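You operate a simulated robot arm through the tools that you are given. There is no shell and no other tool.

Carry out the task below with a simulated robot arm. There is one attempt and no reset: what you move stays moved.

Task
Put the grey block on the bench top by the small marker. Stack the 6 mm brass spacer from the top of the small goods bench on top of the 4 mm brass spacer. Open the right packing drawer, take the strap roll on the top of the steel trolley and put it away in the inside of the right packing drawer and shut the drawer again. Take the orange metal block and leave it on top of the carton of spare hose. Take the green peg block and put it on top of the grey travel cup on the top of the small goods bench. Put the black peg block on top of the pink knob block. Take the green pin and put it on the top of the small goods bench. Put the white cup in the sink bowl. Stack the 4 cm riser from the far top of the long table on top of the 6 cm riser. Put the brown tin from the far top of the long table on the notebook. Open the left packing drawer. The order is free. Set down upright: green peg block, black peg block, white cup.

The check looks at the end state, three seconds after you hand in, the way a careful person would. Anything else that was tipped, shoved, dropped, spilled or broken makes it a failure.

Robot
A 6-joint arm with a two-finger gripper on a trunk, on a base that moves. Base frame: it is fixed to the floor where the robot stands at the start and does not move with it; the origin is under the middle of the robot, x ahead of it, y to its left, z up. Lengths are in cm, angles in rad, forces in N, time in s.
It reaches about 120.6 cm from its shoulder. Its first joint turns from -2.897 to 2.897 rad. Places, roughly: bench top by the small marker [140, 310, 80]; black peg block (5x3x3 cm) [400, 90, 80]; brass spacer [100, 150, 75]; carton of spare hose [475, 100, 75]; green peg block (5x3x3 cm) [400, 100, 80]; green pin (2x2x4 cm) [480, 60, 80]; grey block (6x4x2 cm) [120, 130, 90]; inside of the right packing drawer [770, 440, 70]; left packing drawer [730, 430, 70]; notebook (16x22x2 cm) [650, 120, 70]; orange metal block (5x5x4 cm) [320, 180, 90]; pink knob block (10x10x6 cm) [270, 350, 90]; right packing drawer [780, 430, 70]; riser [700, 125, 75]; sink bowl inside [900, 90, 70]; strap roll (6x3x12 cm) [340, 210, 90]; tin [700, 125, 75]; top of the small goods bench [80, 200, 90]; travel cup (8x7x13 cm) [100, 160, 90]; white cup (7x7x11 cm) [690, 150, 80]. Payload 2.45 kg.
The tool frame sits at the grasp point between the pads (the TCP): z along the fingers, y along the line on which they close. The tips reach 2 cm beyond it. The gripper opens to 14 cm; its body begins 16.8 cm behind the TCP.
Orientation is that of the tool frame in the base frame, as a unit quaternion [w, x, y, z]. With the fingers straight down and closing along the base's y, the tool's x points along the base's -x, its y along +y and its z along -z.

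Tools
- The arm moves only by the tool move_arm. Its argument "series" is a list of rows, each a list of 7 numbers: the shift along the base's x, y, z in units of 400 mm (1.0 is 400 mm), then the turn, a rotation vector about the base's x, y, z in units of 120 degrees (1.0 is 120 degrees), then the finger opening in cm, from 0 to 14. In form: [[x, y, z, rx, ry, rz, hand], ...]. A call has 1 to 20 rows; each row is the pose to reach, as a shift and turn from the pose commanded when the call began. A call with a number of a shift or a turn outside -1 to 1 is refused whole. A row lasts 0.2 s, in which the tool goes at most 5 cm and 0.15 rad; a call with a longer step from one row to the next is refused whole, and so is a gripper value outside its range. Where a pose cannot be reached the arm comes as near as it can. A force on the tool above 40 N (or 10 N above the force at the start of the call, whichever is more), or a blocked arm, ends the call early, and 0.2 s more pass. Each finger travels about 4.5 cm/s and halts on what it meets, pressing with about 22 N; the grip force reading is that of the motor and also rises with nothing between the fingers. The clock runs only during rows and for 0.2 s after the last one: add rows that repeat a pose to give the fingers time. The reply holds the time, the measured pose of the TCP, the force on the tool along the base axes, the opening and the grip force, in the units named above and with some noise, with the torque about the TCP (base axes, N m) and any sound that the robot's microphone picked up.
- Cameras (640 x 400 px; columns grow to the right, rows downward): "scene" is now at [-9.61, 17.41, 115.91]; the picture's right is [-0.01, -1.00, 0.00], its down [-0.18, 0.00, -0.98] and it looks along [0.98, -0.01, -0.18] (base axes); focal length 278 px, centre (320, 200). "wrist" rides on the gripper at [7.8, 1.1, -20.9] in the tool frame; the picture's right is [-0.14, 0.99, 0.00], its down [-0.92, -0.13, -0.37] and it looks along [-0.36, -0.05, 0.93] (tool axes); focal length 280 px, centre (320, 200). There is no depth. A picture from a camera that has moved, and an enlarged one, comes with that camera's place and axes in the base frame and with its lens.
- capture(camera): a new picture of that camera. The clock stands still meanwhile.
- roll_base(legs): drives the robot by 1 to 6 legs, each [ahead, left, turn to the left] in cm, cm and rad, along the robot's own axes; the way and the turn of a leg run together, so that a leg with both is an arc; at most 150 cm and 3.142 rad a leg. The arm and the cameras ride along, it lands a little off, and it stops where it bumps. It gives what a move gives.
- pan_tilt(pan, tilt): turns the head with the scene camera to pan (to the left, within 2.496 rad either way) and tilt (down, from -0.506 to 1.204), counted from straight ahead of the robot. It gives what a move gives.
- zoom(camera, box): a new picture of the part [left, top, right, bottom] of that camera's present view, enlarged. The clock stands still meanwhile.
- close_job(): hands the job in; it is judged then, once.

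Nothing tells you exact positions but the pictures and the camera data. Unless the task says otherwise, let go and move clear before handing in.

The tools are called as a command line: name --pt "numbers of a row" for each row, then --argument value for the rest, lists and objects as JSON in quotes. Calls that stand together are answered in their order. move_arm: Moves the arm, as the interface text tells. Its arguments: {"type":"object","properties":{"series":{"type":"array"}},"required":["series"]} The other tools are called the same way: roll_base (legs) drives the base; pan_tilt (pan, tilt) turns the head that bears the scene camera; capture (camera) takes a picture; zoom (camera, box) takes an enlarged picture of a part of a camera's view; close_job () hands the job in.

At the start:

```text
time_s: 0.0
tool_pos: [65.16, -19.93, 112.37]
tcp_rot: [0.0, 0.001, 1.0, 0.0]
contact_force: [-0.8, 0.1, -0.1]
ft_torque: [-0.01, -0.02, -0.01]
finger_gap: 13.99
finger_force: 0.0
robot x, y, heading: [0.23, 0.06, 0.002]
head pan, tilt (commanded): [-0.005, 0.178]
```

scene: 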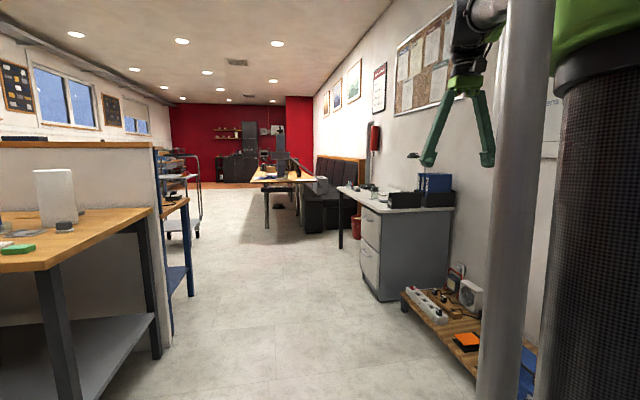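
wrist: 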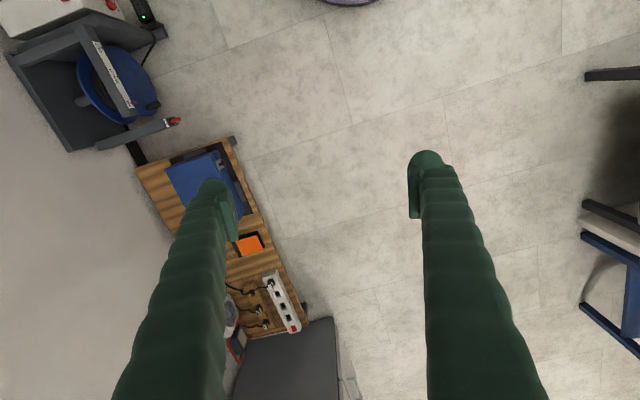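

I see a long room: a small goods bench at the left, a desk ahead on the right, a long table far off. I'll start by looking around with the head camera before moving anything.

pan_tilt --pan 1.0 --tilt 0.3

capture --camera "scene"

pan_tilt --pan 1.9 --tilt 0.3

capture --camera "scene"

pan_tilt --pan 0.4 --tilt 0.3

capture --camera "scene"

```text
time_s: 1.3
tool_pos: [65.22, -20.0, 112.23]
tcp_rot: [-0.001, 0.001, 1.0, 0.0]
contact_force: [-0.6, 0.2, 0.2]
ft_torque: [0.02, -0.05, 0.02]
finger_gap: 14.0
finger_force: 0.1
robot x, y, heading: [0.04, 0.12, -0.001]
head pan, tilt (commanded): [1.0, 0.3]
```

```text
taken
camera scene: at [-13.86, 25.31, 114.77], right [0.84, -0.54, 0.0], down [-0.16, -0.25, -0.96], along [0.52, 0.8, -0.3], focal length 278 px, centre (320, 200)
```

scene: 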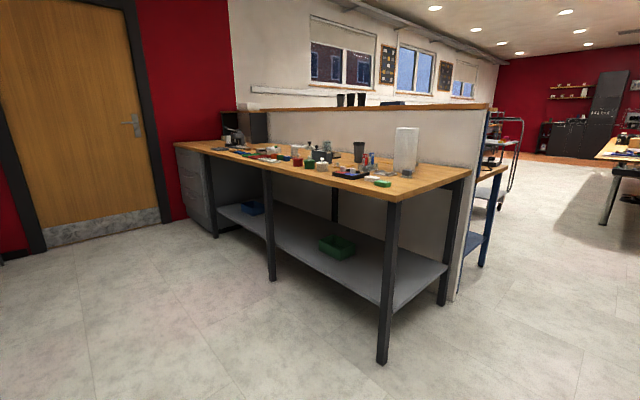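

```text
time_s: 2.5
tool_pos: [65.15, -19.94, 112.33]
tcp_rot: [-0.001, 0.0, 1.0, 0.001]
contact_force: [-0.9, -0.8, -1.1]
ft_torque: [0.02, -0.04, 0.0]
finger_gap: 13.98
finger_force: 0.1
robot x, y, heading: [-0.06, -0.01, -0.003]
head pan, tilt (commanded): [1.901, 0.3]
```

```text
taken
camera scene: at [-21.93, 26.29, 114.77], right [0.95, 0.32, 0.0], down [0.1, -0.28, -0.96], along [-0.31, 0.9, -0.3], focal length 278 px, centre (320, 200)
```

scene: 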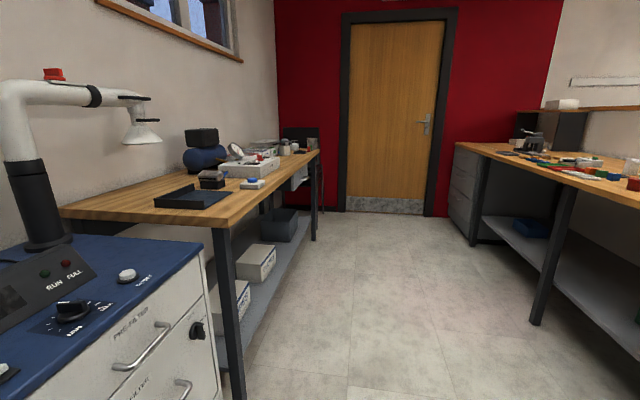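

```text
time_s: 4.1
tool_pos: [65.19, -19.98, 112.33]
tcp_rot: [0.0, 0.0, 1.0, 0.0]
contact_force: [0.4, -0.3, 0.7]
ft_torque: [-0.03, 0.0, -0.03]
finger_gap: 13.99
finger_force: 0.0
robot x, y, heading: [0.01, -0.15, -0.002]
head pan, tilt (commanded): [0.4, 0.3]
```

```text
taken
camera scene: at [-10.31, 21.1, 114.77], right [0.39, -0.92, 0.0], down [-0.27, -0.12, -0.96], along [0.88, 0.37, -0.3], focal length 278 px, centre (320, 200)
```

scene: 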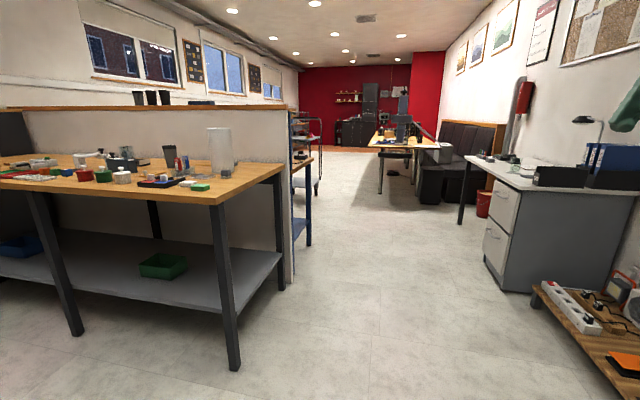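

The small goods bench runs along the left, backed by a partition. I'll look down at my own base and around the rest before driving.

pan_tilt --pan 0.0 --tilt 1.2

capture --camera "scene"

pan_tilt --pan -1.2 --tilt 0.5

capture --camera "scene"

pan_tilt --pan 2.4 --tilt 0.6

capture --camera "scene"

```text
time_s: 5.3
tool_pos: [65.13, -19.84, 112.17]
tcp_rot: [0.0, 0.0, 1.0, 0.0]
contact_force: [0.3, -0.2, 0.2]
ft_torque: [0.03, -0.01, -0.02]
finger_gap: 14.0
finger_force: 0.1
robot x, y, heading: [-0.09, -0.02, 0.003]
head pan, tilt (commanded): [0.0, 1.201]
```

```text
taken
camera scene: at [-13.32, 17.46, 107.56], right [0.0, -1.0, 0.0], down [-0.93, 0.0, -0.36], along [0.36, 0.0, -0.93], focal length 278 px, centre (320, 200)
```

scene: 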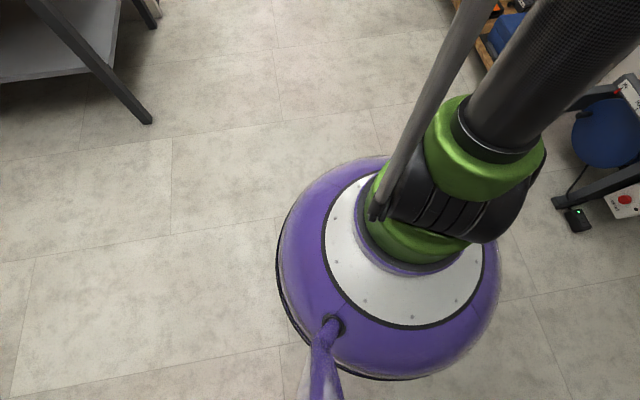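

```text
time_s: 6.7
tool_pos: [65.2, -19.86, 112.27]
tcp_rot: [0.001, 0.0, 1.0, 0.0]
contact_force: [0.1, -0.4, 0.8]
ft_torque: [-0.01, -0.02, -0.03]
finger_gap: 14.01
finger_force: 0.1
robot x, y, heading: [-0.07, -0.05, 0.002]
head pan, tilt (commanded): [-1.201, 0.499]
```

```text
taken
camera scene: at [-15.62, 8.98, 112.92], right [-0.93, -0.36, 0.0], down [-0.17, 0.45, -0.88], along [0.32, -0.82, -0.48], focal length 278 px, centre (320, 200)
```

scene: 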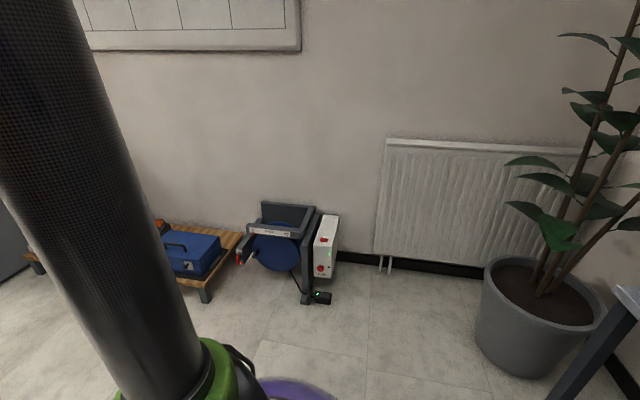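

```text
time_s: 9.7
tool_pos: [65.11, -19.93, 112.22]
tcp_rot: [0.0, -0.001, 1.0, 0.001]
contact_force: [1.6, 0.3, -0.2]
ft_torque: [-0.02, 0.0, 0.02]
finger_gap: 14.01
finger_force: 0.1
robot x, y, heading: [-0.11, 0.03, -0.003]
head pan, tilt (commanded): [2.4, 0.6]
```

```text
taken
camera scene: at [-25.43, 23.43, 112.02], right [0.68, 0.74, 0.0], down [0.42, -0.38, -0.83], along [-0.61, 0.56, -0.56], focal length 278 px, centre (320, 200)
```

scene: 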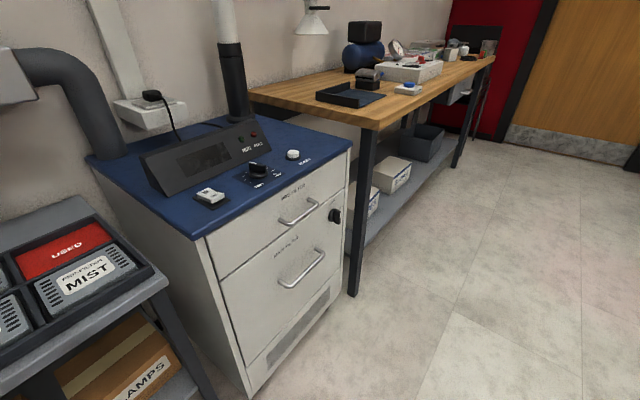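

The base is a dome of about 35 cm radius; the small goods bench edge lies around x≈55. I'll tuck the arm a little back and up, then drive left alongside the bench.

move_arm --pt "-0.08 0 0.06 0 0 0 14" --pt "-0.16 0 0.12 0 0 0 14" --pt "-0.24 0 0.18 0 0 0 14" --pt "-0.32 0 0.24 0 0 0 14" --pt "-0.4 0 0.3 0 0 0 14"

roll_base --legs '[[-5, 70, 0]]'

pan_tilt --pan 0.3 --tilt 0.5

capture --camera "scene"

```text
time_s: 10.9
tool_pos: [49.29, -19.97, 124.13]
tcp_rot: [0.0, 0.0, 1.0, 0.0]
contact_force: [0.7, -0.3, 0.5]
ft_torque: [0.02, 0.1, 0.01]
finger_gap: 14.01
finger_force: 0.0
robot x, y, heading: [0.34, 0.16, -0.004]
head pan, tilt (commanded): [2.4, 0.6]
```

```text
time_s: 14.7
tool_pos: [44.27, 50.11, 124.11]
tcp_rot: [0.0, -0.003, 1.0, 0.001]
contact_force: [-0.5, -0.2, -0.5]
ft_torque: [0.01, 0.01, 0.01]
finger_gap: 14.02
finger_force: 0.1
robot x, y, heading: [-5.68, 69.8, 0.003]
head pan, tilt (commanded): [2.4, 0.6]
```

```text
time_s: 16.7
tool_pos: [44.04, 50.17, 124.11]
tcp_rot: [0.0, -0.002, 1.0, 0.0]
contact_force: [-0.1, -0.4, 0.2]
ft_torque: [0.02, -0.02, 0.0]
finger_gap: 14.02
finger_force: 0.2
robot x, y, heading: [-5.24, 69.92, 0.002]
head pan, tilt (commanded): [0.3, 0.499]
```

```text
taken
camera scene: at [-15.51, 89.89, 112.92], right [0.3, -0.95, 0.0], down [-0.46, -0.14, -0.88], along [0.84, 0.26, -0.48], focal length 278 px, centre (320, 200)
```

scene: 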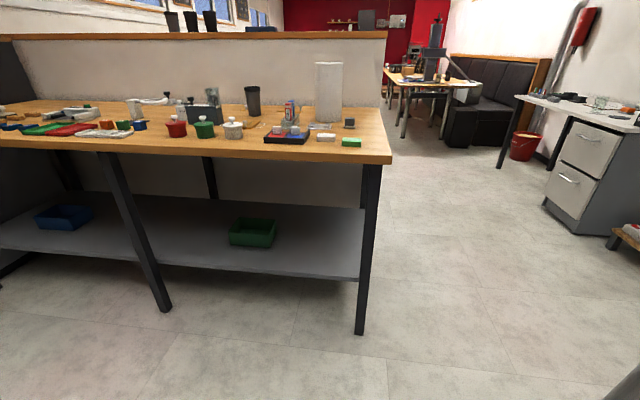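

roll_base --legs '[[0, 70, 0]]'

pan_tilt --pan 0.0 --tilt 0.5

capture --camera "scene"

```text
time_s: 20.5
tool_pos: [43.68, 119.2, 124.07]
tcp_rot: [0.0, -0.006, 1.0, -0.001]
contact_force: [0.3, 0.8, -0.1]
ft_torque: [-0.01, -0.02, -0.02]
finger_gap: 14.01
finger_force: 0.0
robot x, y, heading: [-5.71, 138.42, 0.012]
head pan, tilt (commanded): [0.3, 0.499]
```

```text
time_s: 21.3
tool_pos: [43.61, 119.25, 124.12]
tcp_rot: [0.0, -0.006, 1.0, 0.0]
contact_force: [-0.3, -0.1, -0.1]
ft_torque: [-0.02, 0.0, 0.02]
finger_gap: 13.99
finger_force: 0.1
robot x, y, heading: [-5.65, 138.49, 0.01]
head pan, tilt (commanded): [0.0, 0.499]
```

```text
taken
camera scene: at [-15.82, 155.81, 112.93], right [0.01, -1.0, 0.0], down [-0.48, -0.01, -0.88], along [0.88, 0.01, -0.48], focal length 278 px, centre (320, 200)
```

scene: 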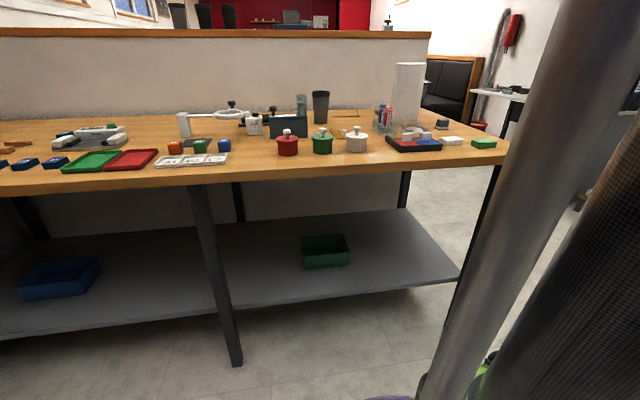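

zoom --camera "scene" --box '[260, 50, 510, 190]'

zoom --camera "scene" --box '[130, 80, 330, 190]'

zoom --camera "scene" --box '[0, 80, 200, 190]'

```text
2.56 times, centred on (385, 120) of scene
camera zoom: at [-15.82, 155.81, 112.93], right [0.01, -1.0, 0.0], down [-0.48, -0.01, -0.88], along [0.88, 0.01, -0.48], focal length 711 px, centre (154, 405)
```

zoom: 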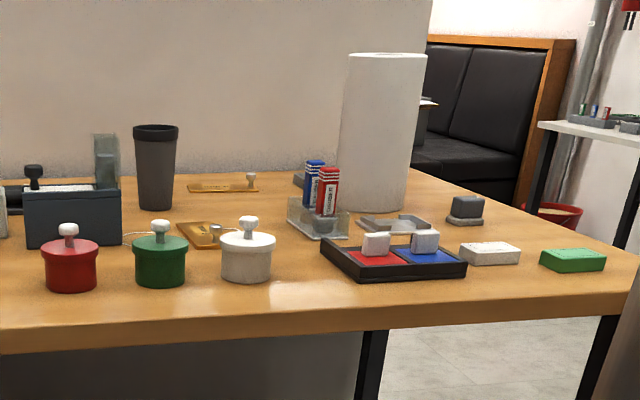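

```text
3.20 times, centred on (230, 135) of scene
camera zoom: at [-15.82, 155.81, 112.93], right [0.01, -1.0, 0.0], down [-0.48, -0.01, -0.88], along [0.88, 0.01, -0.48], focal length 889 px, centre (608, 408)
```

zoom: 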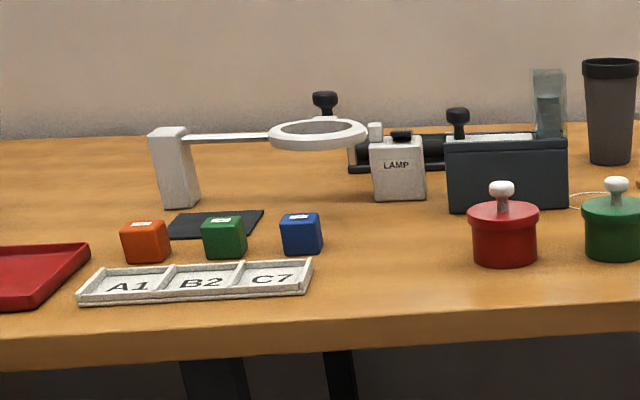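

```text
3.20 times, centred on (100, 135) of scene
camera zoom: at [-15.82, 155.81, 112.93], right [0.01, -1.0, 0.0], down [-0.48, -0.01, -0.88], along [0.88, 0.01, -0.48], focal length 889 px, centre (1024, 408)
```

zoom: 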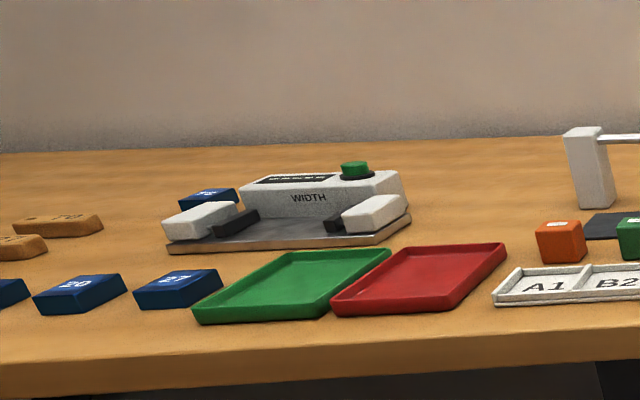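

The bench carries paint pots, cubes, a paper roll, the grey travel cup and two brass pieces near (90–110,140). I'll move closer and look down with the wrist camera.

roll_base --legs '[[14, 0, 0]]'

move_arm --pt "0.1 0.06 0 0 0 0 14" --pt "0.2 0.12 0 0 0 0 14" --pt "0.3 0.18 0 0 0 0 14" --pt "0.4 0.24 0 0 0 0 14" --pt "0.5 0.3 0 0 0 0 14"

capture --camera "wrist"

capture --camera "scene"

```text
time_s: 22.6
tool_pos: [57.7, 119.19, 124.09]
tcp_rot: [0.0, -0.006, 1.0, 0.0]
contact_force: [0.4, -0.4, 0.3]
ft_torque: [0.0, 0.04, 0.02]
finger_gap: 14.01
finger_force: 0.2
robot x, y, heading: [8.31, 138.6, 0.012]
head pan, tilt (commanded): [0.0, 0.499]
```

```text
time_s: 23.8
tool_pos: [77.97, 131.28, 124.1]
tcp_rot: [0.0, -0.004, 1.0, 0.001]
contact_force: [-0.7, 0.8, 0.0]
ft_torque: [0.0, -0.12, 0.0]
finger_gap: 14.02
finger_force: 0.0
robot x, y, heading: [8.66, 138.84, 0.006]
head pan, tilt (commanded): [0.0, 0.499]
```

```text
taken
camera wrist: at [70.09, 132.33, 145.06], right [0.13, 0.99, 0.0], down [0.92, -0.12, 0.37], along [0.37, -0.05, -0.93], focal length 280 px, centre (320, 200)
```

wrist: 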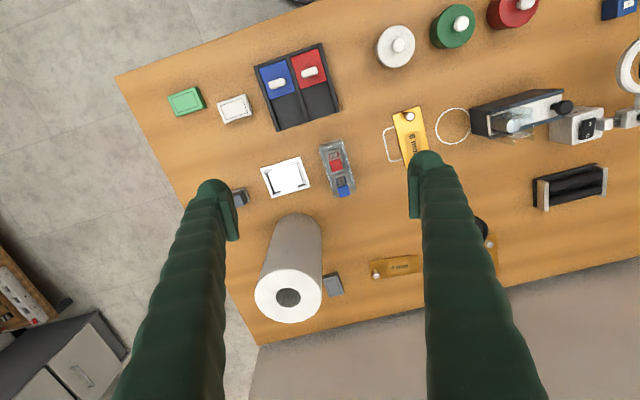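

```text
taken
camera scene: at [-1.72, 155.99, 112.92], right [0.01, -1.0, 0.0], down [-0.48, 0.0, -0.88], along [0.88, 0.01, -0.48], focal length 278 px, centre (320, 200)
```

scene: 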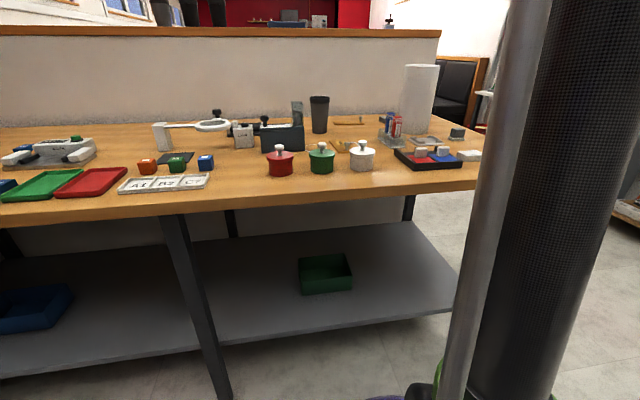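

zoom --camera "wrist" --box '[340, 90, 520, 300]'

zoom --camera "wrist" --box '[180, 140, 360, 320]'

```text
1.90 times, centred on (430, 195) of wrist
camera zoom: at [70.09, 132.33, 145.06], right [0.13, 0.99, 0.0], down [0.92, -0.12, 0.37], along [0.37, -0.05, -0.93], focal length 534 px, centre (110, 210)
```

zoom: 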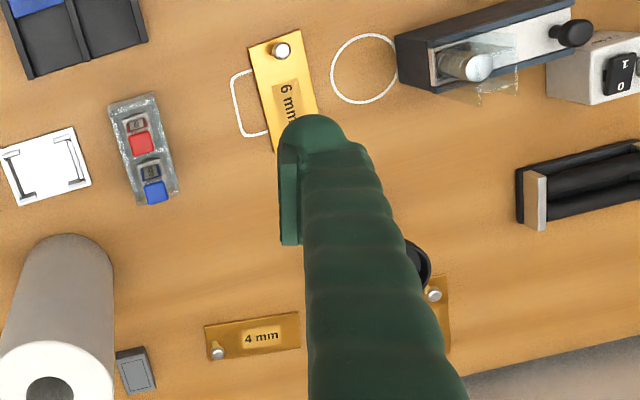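

```text
2.22 times, centred on (270, 230) of wrist
camera zoom: at [70.09, 132.33, 145.06], right [0.13, 0.99, 0.0], down [0.92, -0.12, 0.37], along [0.37, -0.05, -0.93], focal length 623 px, centre (431, 133)
```

zoom: 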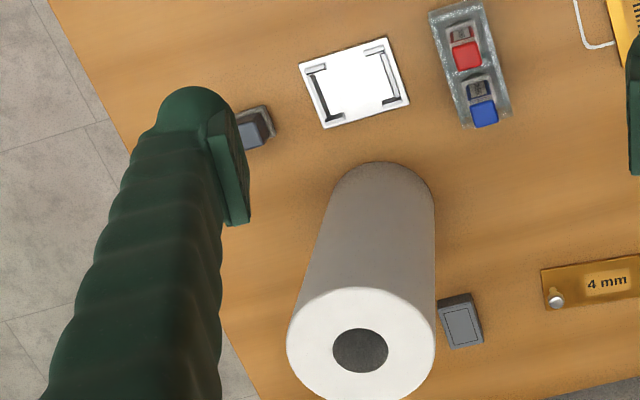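

The grey block appears to be the one behind the paper roll at about (120,129); the 6 mm spacer lies near (84,151) and the 4 mm near (117,146). I'll go lower over the 6 mm spacer for an exact look.

move_arm --pt "-0.03 0.1 -0.05 0 0 0 14" --pt "-0.06 0.2 -0.1 0 0 0 14" --pt "-0.09 0.3 -0.15 0 0 0 14" --pt "-0.12 0.4 -0.2 0 0 0 14" --pt "-0.125 0.5 -0.25 0 0 0 14" --pt "-0.125 0.5 -0.35 0 0 0 14" --pt "-0.125 0.5 -0.45 0 0 0 14"

capture --camera "wrist"

```text
time_s: 25.4
tool_pos: [72.66, 151.33, 106.08]
tcp_rot: [-0.001, -0.005, 1.0, 0.0]
contact_force: [0.5, 0.2, -0.4]
ft_torque: [0.03, -0.01, 0.02]
finger_gap: 14.0
finger_force: 0.0
robot x, y, heading: [8.59, 138.48, 0.009]
head pan, tilt (commanded): [0.0, 0.499]
```

```text
taken
camera wrist: at [64.81, 152.36, 126.97], right [0.13, 0.99, 0.0], down [0.92, -0.12, 0.37], along [0.37, -0.05, -0.93], focal length 280 px, centre (320, 200)
```

wrist: 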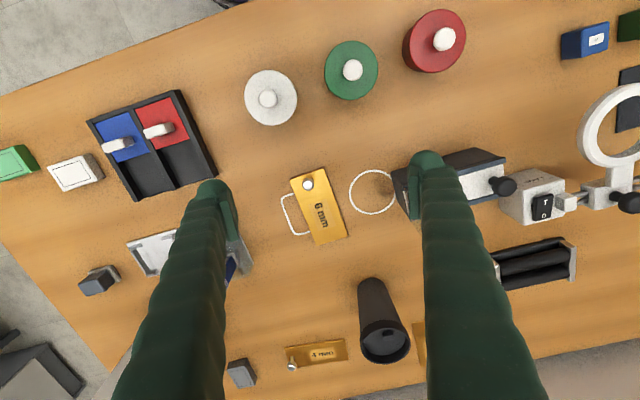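

zoom --camera "wrist" --box '[250, 140, 410, 240]'

zoom --camera "wrist" --box '[220, 280, 420, 400]'

```text
4.00 times, centred on (330, 190) of wrist
camera zoom: at [64.81, 152.36, 126.97], right [0.13, 0.99, 0.0], down [0.92, -0.12, 0.37], along [0.37, -0.05, -0.93], focal length 1122 px, centre (280, 240)
```

zoom: 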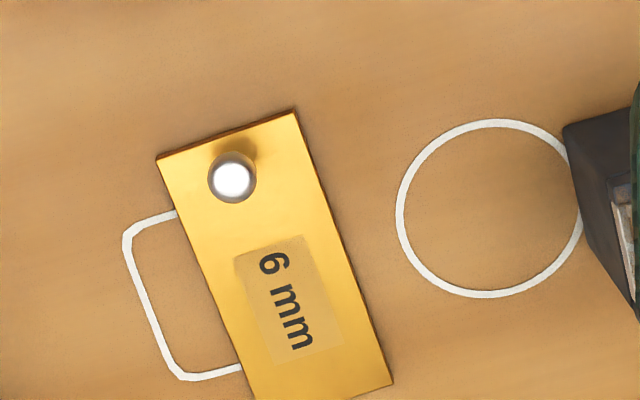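

```text
3.20 times, centred on (320, 340) of wrist
camera zoom: at [64.81, 152.36, 126.97], right [0.13, 0.99, 0.0], down [0.92, -0.12, 0.37], along [0.37, -0.05, -0.93], focal length 897 px, centre (320, -248)
```

zoom: 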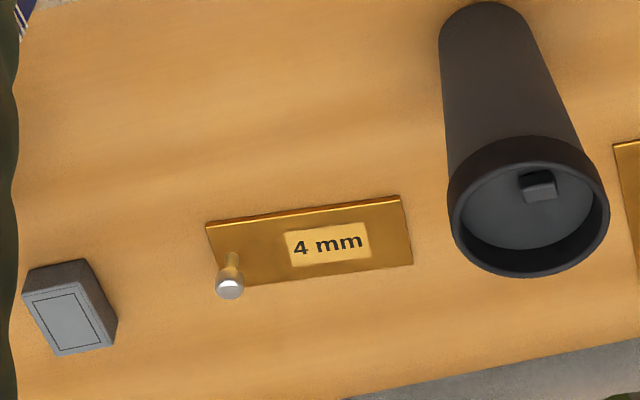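

The table top triangulates to z≈85.4. The 6 mm plate centre is about (82.6,150) turned ≈0.21 rad. I'll hover over it with matching turn and check.

move_arm --pt "0.062 -0.008 -0.06 0 0 0.03 12" --pt "0.124 -0.016 -0.12 0 0 0.06 11" --pt "0.186 -0.024 -0.18 0 0 0.08 10" --pt "0.2485 -0.033 -0.23 0 0 0.1 9" --pt "0.2485 -0.033 -0.27 0 0 0.1 9" --pt "0.2485 -0.033 -0.27 0 0 0.1 9"

capture --camera "wrist"

```text
time_s: 26.8
tool_pos: [82.67, 150.11, 95.15]
tcp_rot: [-0.001, -0.11, 0.994, 0.0]
contact_force: [0.0, -0.1, -1.0]
ft_torque: [-0.01, 0.02, -0.05]
finger_gap: 9.01
finger_force: 0.0
robot x, y, heading: [8.42, 139.04, 0.01]
head pan, tilt (commanded): [0.0, 0.499]
```

```text
taken
camera wrist: at [74.91, 149.5, 116.14], right [-0.08, 1.0, 0.0], down [0.93, 0.08, 0.37], along [0.37, 0.03, -0.93], focal length 280 px, centre (320, 200)
```

wrist: 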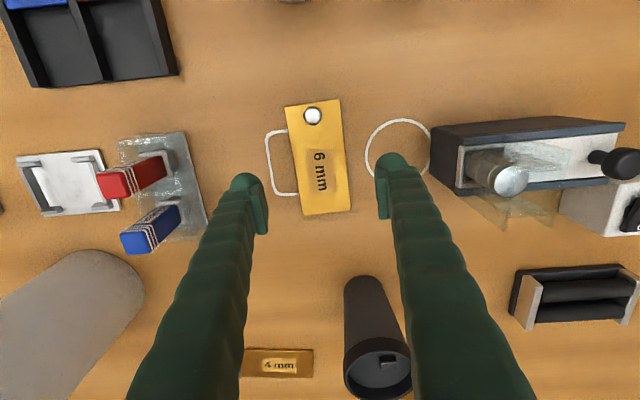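

The alignment is right; the plate centre is about 0.9 cm nearer to me. I'll shift and descend straddling it.

move_arm --pt "-0.0225 0 -0.06 0 0 0 9" --pt "-0.0225 0 -0.12 0 0 0 9" --pt "-0.0225 0 -0.16 0 0 0 9" --pt "-0.0225 0 -0.18 0 0 0 9" --pt "-0.0225 0 -0.185 0 0 0 9" --pt "-0.0225 0 -0.19 0 0 0 9"

capture --camera "wrist"

```text
time_s: 28.2
tool_pos: [81.77, 149.82, 87.67]
tcp_rot: [0.0, -0.109, 0.994, -0.001]
contact_force: [-0.3, -0.1, -0.9]
ft_torque: [0.02, 0.0, 0.01]
finger_gap: 9.0
finger_force: 0.0
robot x, y, heading: [8.73, 138.91, 0.016]
head pan, tilt (commanded): [0.0, 0.499]
```

```text
taken
camera wrist: at [73.92, 149.39, 108.71], right [-0.08, 1.0, 0.0], down [0.93, 0.08, 0.37], along [0.37, 0.03, -0.93], focal length 280 px, centre (320, 200)
```

wrist: 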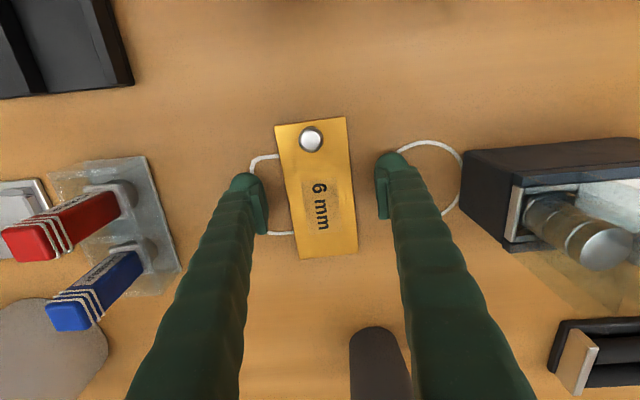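

move_arm --pt "0 0 -0.003 0 0 0 9" --pt "0 0 -0.006 0 0 0 9" --pt "0 0 -0.006 0 0 0 9"

zoom --camera "wrist" --box '[220, 100, 420, 225]'

```text
time_s: 28.8
tool_pos: [81.65, 150.01, 87.79]
tcp_rot: [0.001, -0.109, 0.994, 0.001]
contact_force: [-5.0, 0.9, 14.3]
ft_torque: [0.14, 0.14, 0.2]
finger_gap: 8.99
finger_force: 0.0
robot x, y, heading: [8.27, 138.57, 0.012]
head pan, tilt (commanded): [0.0, 0.499]
stopped in row 2: the force on the tool passed its limit at 46 N (the readings are from after the stop); the commanded pose is now the measured one
```

```text
3.20 times, centred on (320, 162) of wrist
camera zoom: at [73.87, 149.38, 108.64], right [-0.08, 1.0, 0.0], down [0.93, 0.08, 0.37], along [0.37, 0.03, -0.93], focal length 897 px, centre (320, 320)
```

zoom: 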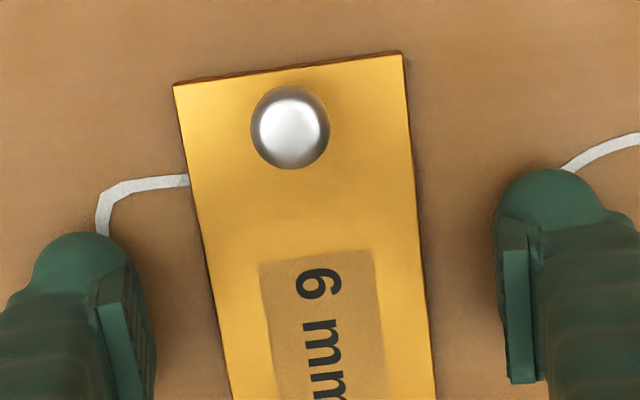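

Touching the table at TCP z≈87.7, so the table is z≈85.6. I'll raise a hair and close on the plate.

move_arm --pt "0 0 0.002 0 0 0 9" --pt "0 0 0.002 0 0 0 7.5" --pt "0 0 0.002 0 0 0 6" --pt "0 0 0.002 0 0 0 4.5" --pt "0 0 0.002 0 0 0 4" --pt "0 0 0.002 0 0 0 4" --pt "0 0 0.002 0 0 0 4"

capture --camera "wrist"

```text
time_s: 29.8
tool_pos: [81.83, 150.01, 88.23]
tcp_rot: [0.003, -0.11, 0.994, 0.001]
contact_force: [8.5, 2.3, 82.6]
ft_torque: [-0.12, 0.09, 0.02]
finger_gap: 4.6
finger_force: 19.1
robot x, y, heading: [8.58, 138.51, 0.008]
head pan, tilt (commanded): [0.0, 0.499]
stopped in row 4: the force on the tool passed its limit at 45 N (the readings are from after the stop); the commanded pose is now the measured one
```

```text
taken
camera wrist: at [73.83, 149.39, 109.13], right [-0.08, 1.0, 0.0], down [0.92, 0.08, 0.37], along [0.37, 0.03, -0.93], focal length 280 px, centre (320, 200)
```

wrist: 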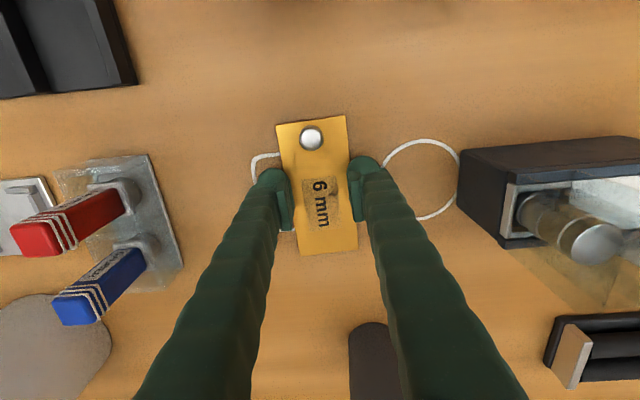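

zoom --camera "wrist" --box '[240, 110, 400, 265]'

move_arm --pt "0 0 0.005 0 0 0 4.6" --pt "0 0 0.005 0 0 0 4.6"

zoom --camera "wrist" --box '[240, 110, 400, 265]'

```text
2.58 times, centred on (320, 188) of wrist
camera zoom: at [73.83, 149.39, 109.13], right [-0.08, 1.0, 0.0], down [0.92, 0.08, 0.37], along [0.37, 0.03, -0.93], focal length 724 px, centre (320, 232)
```

zoom: 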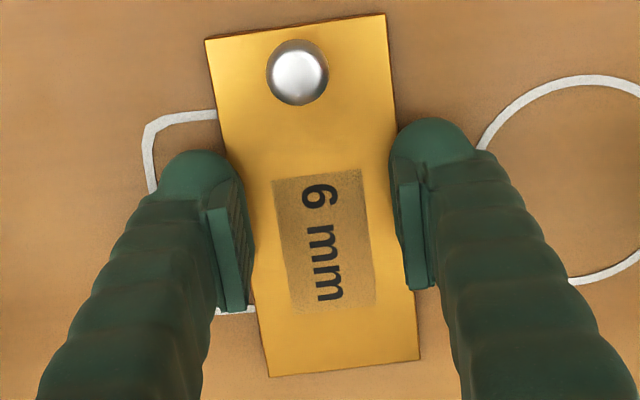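

```text
time_s: 30.1
tool_pos: [81.82, 150.05, 88.35]
tcp_rot: [0.002, -0.109, 0.994, 0.0]
contact_force: [-10.1, -0.4, 44.4]
ft_torque: [-0.05, 0.29, -0.12]
finger_gap: 4.6
finger_force: 0.0
robot x, y, heading: [8.49, 138.47, 0.012]
head pan, tilt (commanded): [0.0, 0.499]
stopped in row 1: the force on the tool passed its limit at 95 N (the readings are from after the stop); the commanded pose is now the measured one
```

```text
2.58 times, centred on (320, 188) of wrist
camera zoom: at [73.86, 149.4, 109.27], right [-0.08, 1.0, 0.0], down [0.92, 0.07, 0.37], along [0.37, 0.03, -0.93], focal length 724 px, centre (320, 232)
```

zoom: 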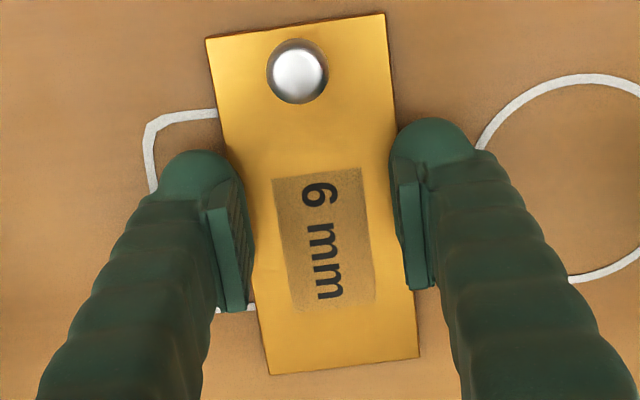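

The tips dip a little as the fingers close. I'll ease open, raise slightly, and close again.

move_arm --pt "0 0 0 0 0 0 5.2" --pt "0 0 0 0 0 0 6" --pt "0 0 0 0 0 0 6" --pt "0 0 0 0 0 0 6"

```text
time_s: 30.5
tool_pos: [81.91, 149.96, 88.4]
tcp_rot: [0.001, -0.108, 0.994, 0.0]
contact_force: [-4.9, -1.9, 24.3]
ft_torque: [0.19, 0.27, 0.12]
finger_gap: 4.75
finger_force: 0.0
robot x, y, heading: [8.22, 138.66, 0.014]
head pan, tilt (commanded): [0.0, 0.499]
stopped in row 1: the force on the tool passed its limit at 56 N (the readings are from after the stop); the commanded pose is now the measured one
```

move_arm --pt "0 0 0.005 0 0 0 5.2" --pt "0 0 0.005 0 0 0 6" --pt "0 0 0.005 0 0 0 6" --pt "0 0 0.005 0 0 0 6"

capture --camera "wrist"

```text
time_s: 31.5
tool_pos: [81.96, 150.01, 88.41]
tcp_rot: [0.001, -0.109, 0.994, 0.0]
contact_force: [0.0, -0.7, 0.3]
ft_torque: [-0.04, 0.02, 0.02]
finger_gap: 6.01
finger_force: 0.1
robot x, y, heading: [8.59, 138.6, 0.005]
head pan, tilt (commanded): [0.0, 0.499]
```

```text
taken
camera wrist: at [74.08, 149.4, 109.35], right [-0.08, 1.0, 0.0], down [0.93, 0.08, 0.37], along [0.37, 0.03, -0.93], focal length 280 px, centre (320, 200)
```

wrist: 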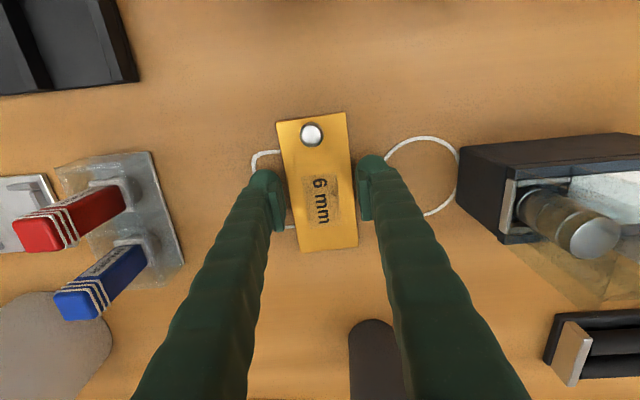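

pan_tilt --pan -0.05 --tilt 0.35

capture --camera "scene"

zoom --camera "scene" --box '[270, 110, 430, 210]'

```text
time_s: 32.2
tool_pos: [81.98, 150.0, 88.45]
tcp_rot: [0.002, -0.11, 0.994, 0.0]
contact_force: [-0.9, 0.3, 0.1]
ft_torque: [-0.02, 0.0, -0.01]
finger_gap: 5.99
finger_force: 0.1
robot x, y, heading: [8.51, 138.53, 0.01]
head pan, tilt (commanded): [-0.051, 0.351]
```

```text
taken
camera scene: at [-1.46, 155.54, 114.29], right [-0.04, -1.0, 0.0], down [-0.34, 0.01, -0.94], along [0.94, -0.04, -0.34], focal length 278 px, centre (320, 200)
```

scene: 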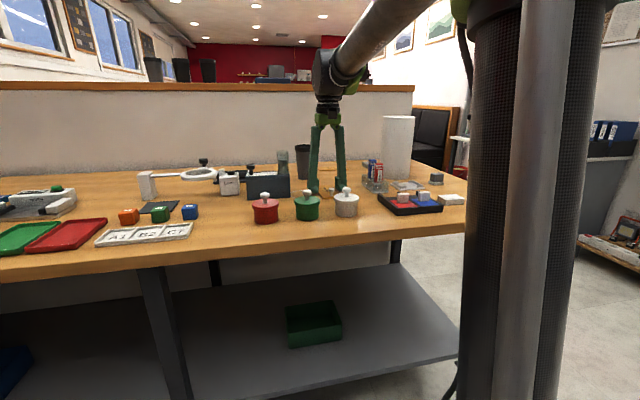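

```text
4.00 times, centred on (350, 160) of scene
camera zoom: at [-1.46, 155.54, 114.29], right [-0.04, -1.0, 0.0], down [-0.34, 0.01, -0.94], along [0.94, -0.04, -0.34], focal length 1112 px, centre (200, 360)
```

zoom: 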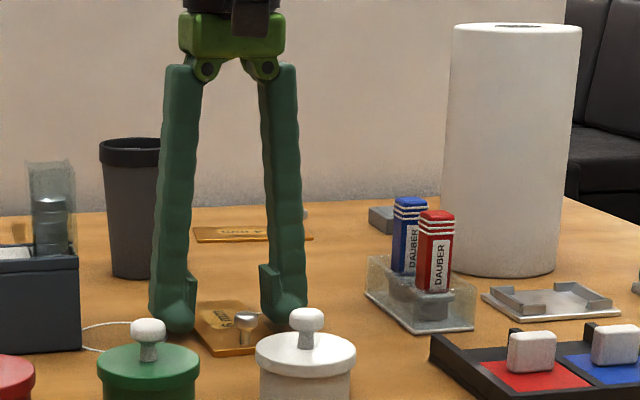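

The gripper has rounded tips that ride up over such a thin plate, so I'll lift it by its knob instead, with the fingers in line with the plate's length. First lift clear and turn a quarter over the knob at about (77.2,149.0).

move_arm --pt "0 0 0.08 0 0 0 6" --pt "0 0 0.16 0 0 0 6" --pt "-0.02 -0.004 0.239 0 0 -0.065 6" --pt "-0.04 -0.008 0.239 0 0 -0.13 6" --pt "-0.06 -0.012 0.239 0 0 -0.195 6" --pt "-0.08 -0.016 0.239 0 0 -0.26 6" --pt "-0.1 -0.02 0.239 0 0 -0.325 6" --pt "-0.1195 -0.025 0.239 0 0 -0.39 6" --pt "-0.1195 -0.025 0.239 0 0 -0.455 6" --pt "-0.1195 -0.025 0.239 0 0 -0.52 6" --pt "-0.1195 -0.025 0.239 0 0 -0.585 6" --pt "-0.1195 -0.025 0.239 0 0 -0.65 6" --pt "-0.1195 -0.025 0.239 0 0 -0.7 6" --pt "-0.1195 -0.025 0.239 0 0 -0.75 6" --pt "-0.1195 -0.025 0.239 0 0 -0.75 6"

capture --camera "wrist"

```text
time_s: 35.4
tool_pos: [77.32, 148.89, 97.93]
tcp_rot: [0.002, 0.626, 0.78, -0.002]
contact_force: [-0.4, 0.4, -0.3]
ft_torque: [-0.01, -0.01, 0.0]
finger_gap: 5.99
finger_force: 0.0
robot x, y, heading: [7.99, 138.62, 0.007]
head pan, tilt (commanded): [-0.051, 0.351]
```

```text
taken
camera wrist: at [76.59, 157.01, 118.86], right [1.0, 0.08, 0.0], down [0.07, -0.93, 0.37], along [0.03, -0.37, -0.93], focal length 280 px, centre (320, 200)
```

wrist: 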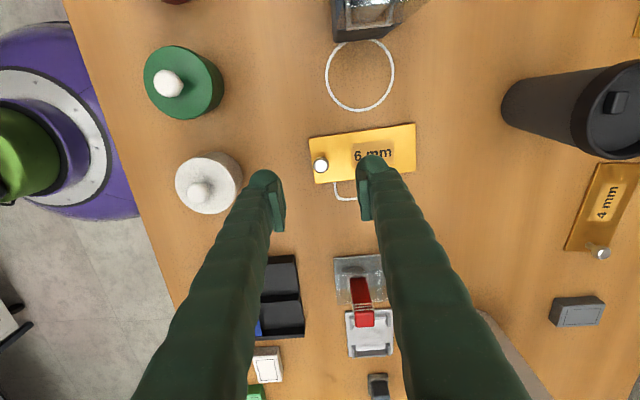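

move_arm --pt "0 0.005 -0.06 0 0 0 4.5" --pt "0 0.01 -0.12 0 0 0 4" --pt "0 0.01 -0.18 0 0 0 4" --pt "0 0.01 -0.21 0 0 0 4" --pt "0 0.01 -0.228 0 0 0 4" --pt "0 0.01 -0.228 0 0 0 4"

zoom --camera "wrist" --box '[220, 100, 420, 225]'

zoom --camera "scene" --box '[270, 130, 410, 230]'

```text
time_s: 36.8
tool_pos: [77.13, 149.41, 88.78]
tcp_rot: [0.001, 0.625, 0.78, -0.001]
contact_force: [-0.5, -0.1, 0.6]
ft_torque: [0.0, 0.02, -0.02]
finger_gap: 4.0
finger_force: 0.1
robot x, y, heading: [8.36, 138.93, 0.01]
head pan, tilt (commanded): [-0.051, 0.351]
```

```text
3.20 times, centred on (320, 162) of wrist
camera zoom: at [76.58, 157.38, 109.77], right [1.0, 0.08, 0.0], down [0.08, -0.93, 0.37], along [0.03, -0.37, -0.93], focal length 897 px, centre (320, 320)
```

zoom: 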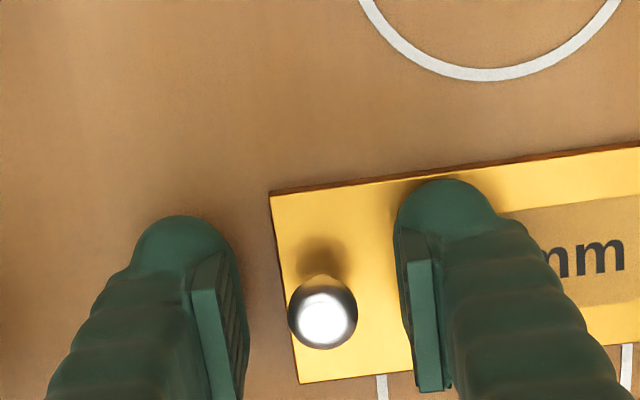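

```text
4.00 times, centred on (340, 180) of scene
camera zoom: at [-1.46, 155.54, 114.29], right [-0.04, -1.0, 0.0], down [-0.34, 0.01, -0.94], along [0.94, -0.04, -0.34], focal length 1112 px, centre (240, 280)
```

zoom: 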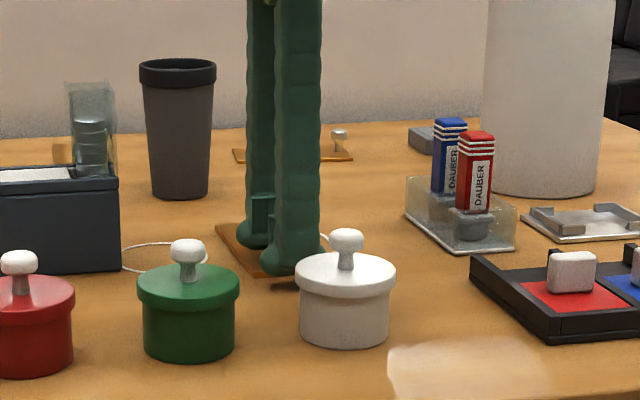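

move_arm --pt "0 0 0 0 0 0 3" --pt "0 0 0 0 0 0 2" --pt "0 0 0 0 0 0 1" --pt "0 0 0 0 0 0 0.5" --pt "0 0 0 0 0 0 0.5" --pt "0 0 0 0 0 0 0.5"

zoom --camera "wrist" --box '[220, 100, 420, 225]'

```text
time_s: 38.2
tool_pos: [77.23, 149.3, 88.86]
tcp_rot: [0.001, 0.626, 0.78, -0.001]
contact_force: [0.4, -0.1, -0.3]
ft_torque: [0.02, 0.05, -0.02]
finger_gap: 1.39
finger_force: 22.1
robot x, y, heading: [8.13, 138.58, 0.008]
head pan, tilt (commanded): [-0.051, 0.351]
```

```text
3.20 times, centred on (320, 162) of wrist
camera zoom: at [76.59, 157.39, 109.77], right [1.0, 0.08, 0.0], down [0.08, -0.93, 0.37], along [0.03, -0.37, -0.93], focal length 897 px, centre (320, 320)
```

zoom: 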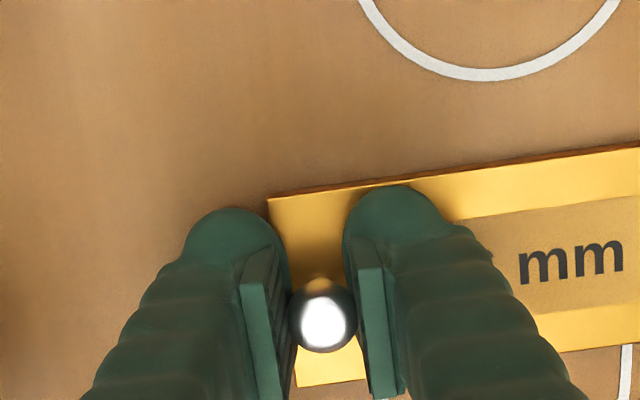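

Gripped the knob. Now a small slow lift to see whether the plate hangs level.

move_arm --pt "0 0 0.01 0 0 0 0.5" --pt "0 0 0.02 0 0 0 0.5" --pt "0 0 0.04 0 0 0 0.5" --pt "0 0 0.06 0 0 0 0.5" --pt "0 0 0.06 0 0 0 0.5"

capture --camera "wrist"

zoom --camera "scene" --box '[270, 130, 410, 230]'

```text
time_s: 39.4
tool_pos: [77.2, 149.49, 91.28]
tcp_rot: [0.001, 0.626, 0.78, -0.002]
contact_force: [1.0, 0.0, -4.3]
ft_torque: [-0.01, 0.16, 0.01]
finger_gap: 1.41
finger_force: 22.3
robot x, y, heading: [8.34, 139.03, 0.009]
head pan, tilt (commanded): [-0.051, 0.351]
```

```text
taken
camera wrist: at [76.6, 157.39, 112.21], right [1.0, 0.08, 0.0], down [0.08, -0.93, 0.37], along [0.03, -0.37, -0.93], focal length 280 px, centre (320, 200)
```

wrist: 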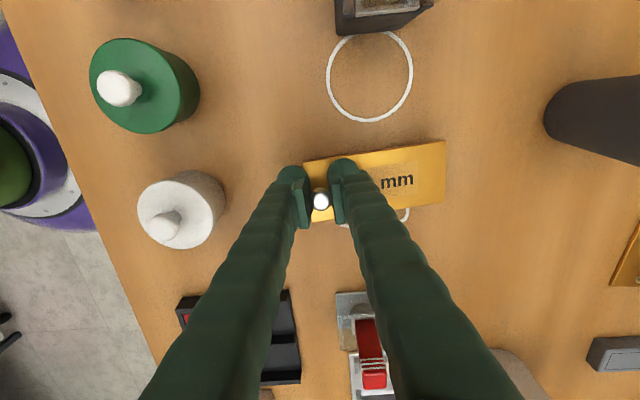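

```text
4.00 times, centred on (340, 180) of scene
camera zoom: at [-1.45, 155.54, 114.29], right [-0.04, -1.0, 0.0], down [-0.34, 0.01, -0.94], along [0.94, -0.04, -0.34], focal length 1112 px, centre (240, 280)
```

zoom: 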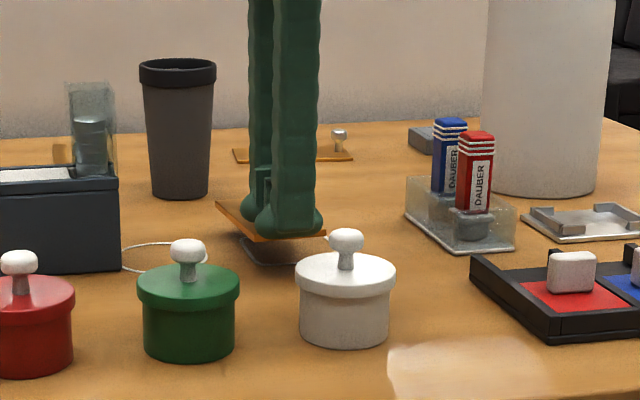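

It hangs level. Lift higher, carry over the 4 mm spacer, and look again.

move_arm --pt "0 0 0.08 0 0 0 0.5" --pt "0 0 0.16 0 0 0 0.5" --pt "0 0 0.24 0 0 0 0.5" --pt "0 0 0.32 0 0 0 0.5" --pt "0.08 -0.01 0.37 0 0 -0.01 0.5" --pt "0.16 -0.02 0.37 0 0 -0.02 0.5" --pt "0.24 -0.03 0.37 0 0 -0.03 0.5" --pt "0.32 -0.04 0.37 0 0 -0.04 0.5" --pt "0.4 -0.05 0.37 0 0 -0.05 0.5" --pt "0.48 -0.06 0.37 0 0 -0.06 0.5" --pt "0.56 -0.07 0.37 0 0 -0.07 0.5" --pt "0.64 -0.08 0.37 0 0 -0.078 0.5" --pt "0.72 -0.09 0.37 0 0 -0.078 0.5" --pt "0.78 -0.1 0.37 0 0 -0.078 0.5" --pt "0.81 -0.1025 0.37 0 0 -0.078 0.5" --pt "0.81 -0.1025 0.37 0 0 -0.078 0.5"

capture --camera "wrist"

capture --camera "scene"

```text
time_s: 42.8
tool_pos: [109.47, 145.27, 106.01]
tcp_rot: [0.002, 0.687, 0.727, -0.002]
contact_force: [-0.2, 0.6, -3.0]
ft_torque: [0.02, 0.2, -0.02]
finger_gap: 1.39
finger_force: 21.9
robot x, y, heading: [7.94, 138.91, 0.013]
head pan, tilt (commanded): [-0.051, 0.351]
```

```text
taken
camera wrist: at [110.15, 153.3, 126.97], right [1.0, -0.08, 0.0], down [-0.08, -0.93, 0.37], along [-0.03, -0.37, -0.93], focal length 280 px, centre (320, 200)
```

wrist: 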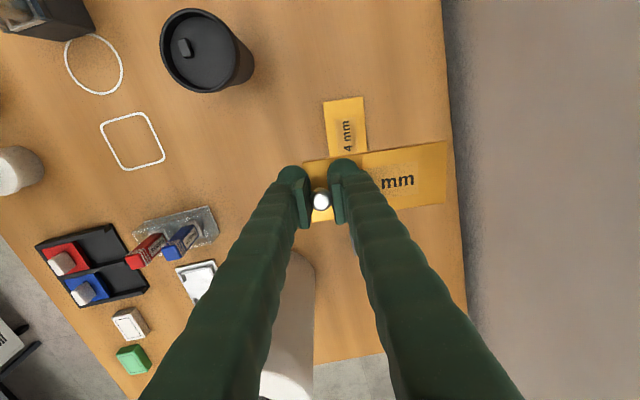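

```text
taken
camera scene: at [-1.43, 155.54, 114.3], right [-0.04, -1.0, 0.0], down [-0.34, 0.01, -0.94], along [0.94, -0.04, -0.34], focal length 278 px, centre (320, 200)
```

scene: 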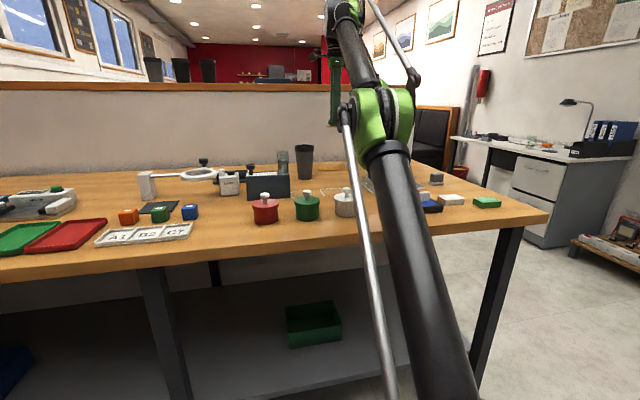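

The plate hangs crosswise over the 4 mm spacer, centred and clear of its knob. Lowering now.

move_arm --pt "0 0.004 -0.08 0 0 0 0.5" --pt "0 0.008 -0.16 0 0 0 0.5" --pt "0 0.008 -0.24 0 0 0 0.5" --pt "0 0.008 -0.3 0 0 0 0.5" --pt "0 0.008 -0.35 0 0 0 0.5" --pt "0 0.008 -0.38 0 0 0 0.5" --pt "0 0.008 -0.39 0 0 0 0.5" --pt "0 0.008 -0.39 0 0 0 0.5"

capture --camera "wrist"

pan_tilt --pan 0.15 --tilt 0.2

zoom --camera "scene" --box '[300, 150, 460, 250]'

```text
time_s: 44.6
tool_pos: [109.53, 145.69, 90.4]
tcp_rot: [0.001, 0.687, 0.727, -0.002]
contact_force: [0.1, -0.3, -4.0]
ft_torque: [0.02, 0.18, -0.01]
finger_gap: 1.37
finger_force: 22.2
robot x, y, heading: [8.49, 138.55, 0.008]
head pan, tilt (commanded): [-0.051, 0.351]
```

```text
taken
camera wrist: at [110.29, 153.62, 111.36], right [1.0, -0.08, 0.0], down [-0.08, -0.93, 0.37], along [-0.03, -0.37, -0.93], focal length 280 px, centre (320, 200)
```

wrist: 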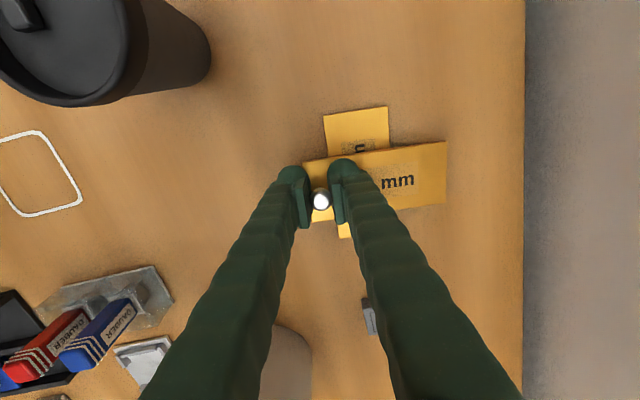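

```text
time_s: 45.4
tool_pos: [109.53, 145.6, 90.48]
tcp_rot: [0.001, 0.687, 0.727, -0.001]
contact_force: [-0.4, 1.3, -3.7]
ft_torque: [-0.01, 0.12, 0.02]
finger_gap: 1.38
finger_force: 21.6
robot x, y, heading: [8.15, 138.8, 0.01]
head pan, tilt (commanded): [0.15, 0.201]
```

```text
4.00 times, centred on (380, 200) of scene
camera zoom: at [-1.53, 157.4, 115.69], right [0.16, -0.99, 0.0], down [-0.2, -0.03, -0.98], along [0.97, 0.16, -0.2], focal length 1112 px, centre (80, 200)
```

zoom: 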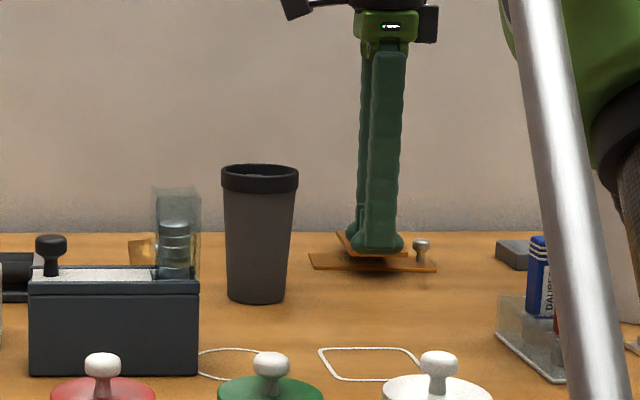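

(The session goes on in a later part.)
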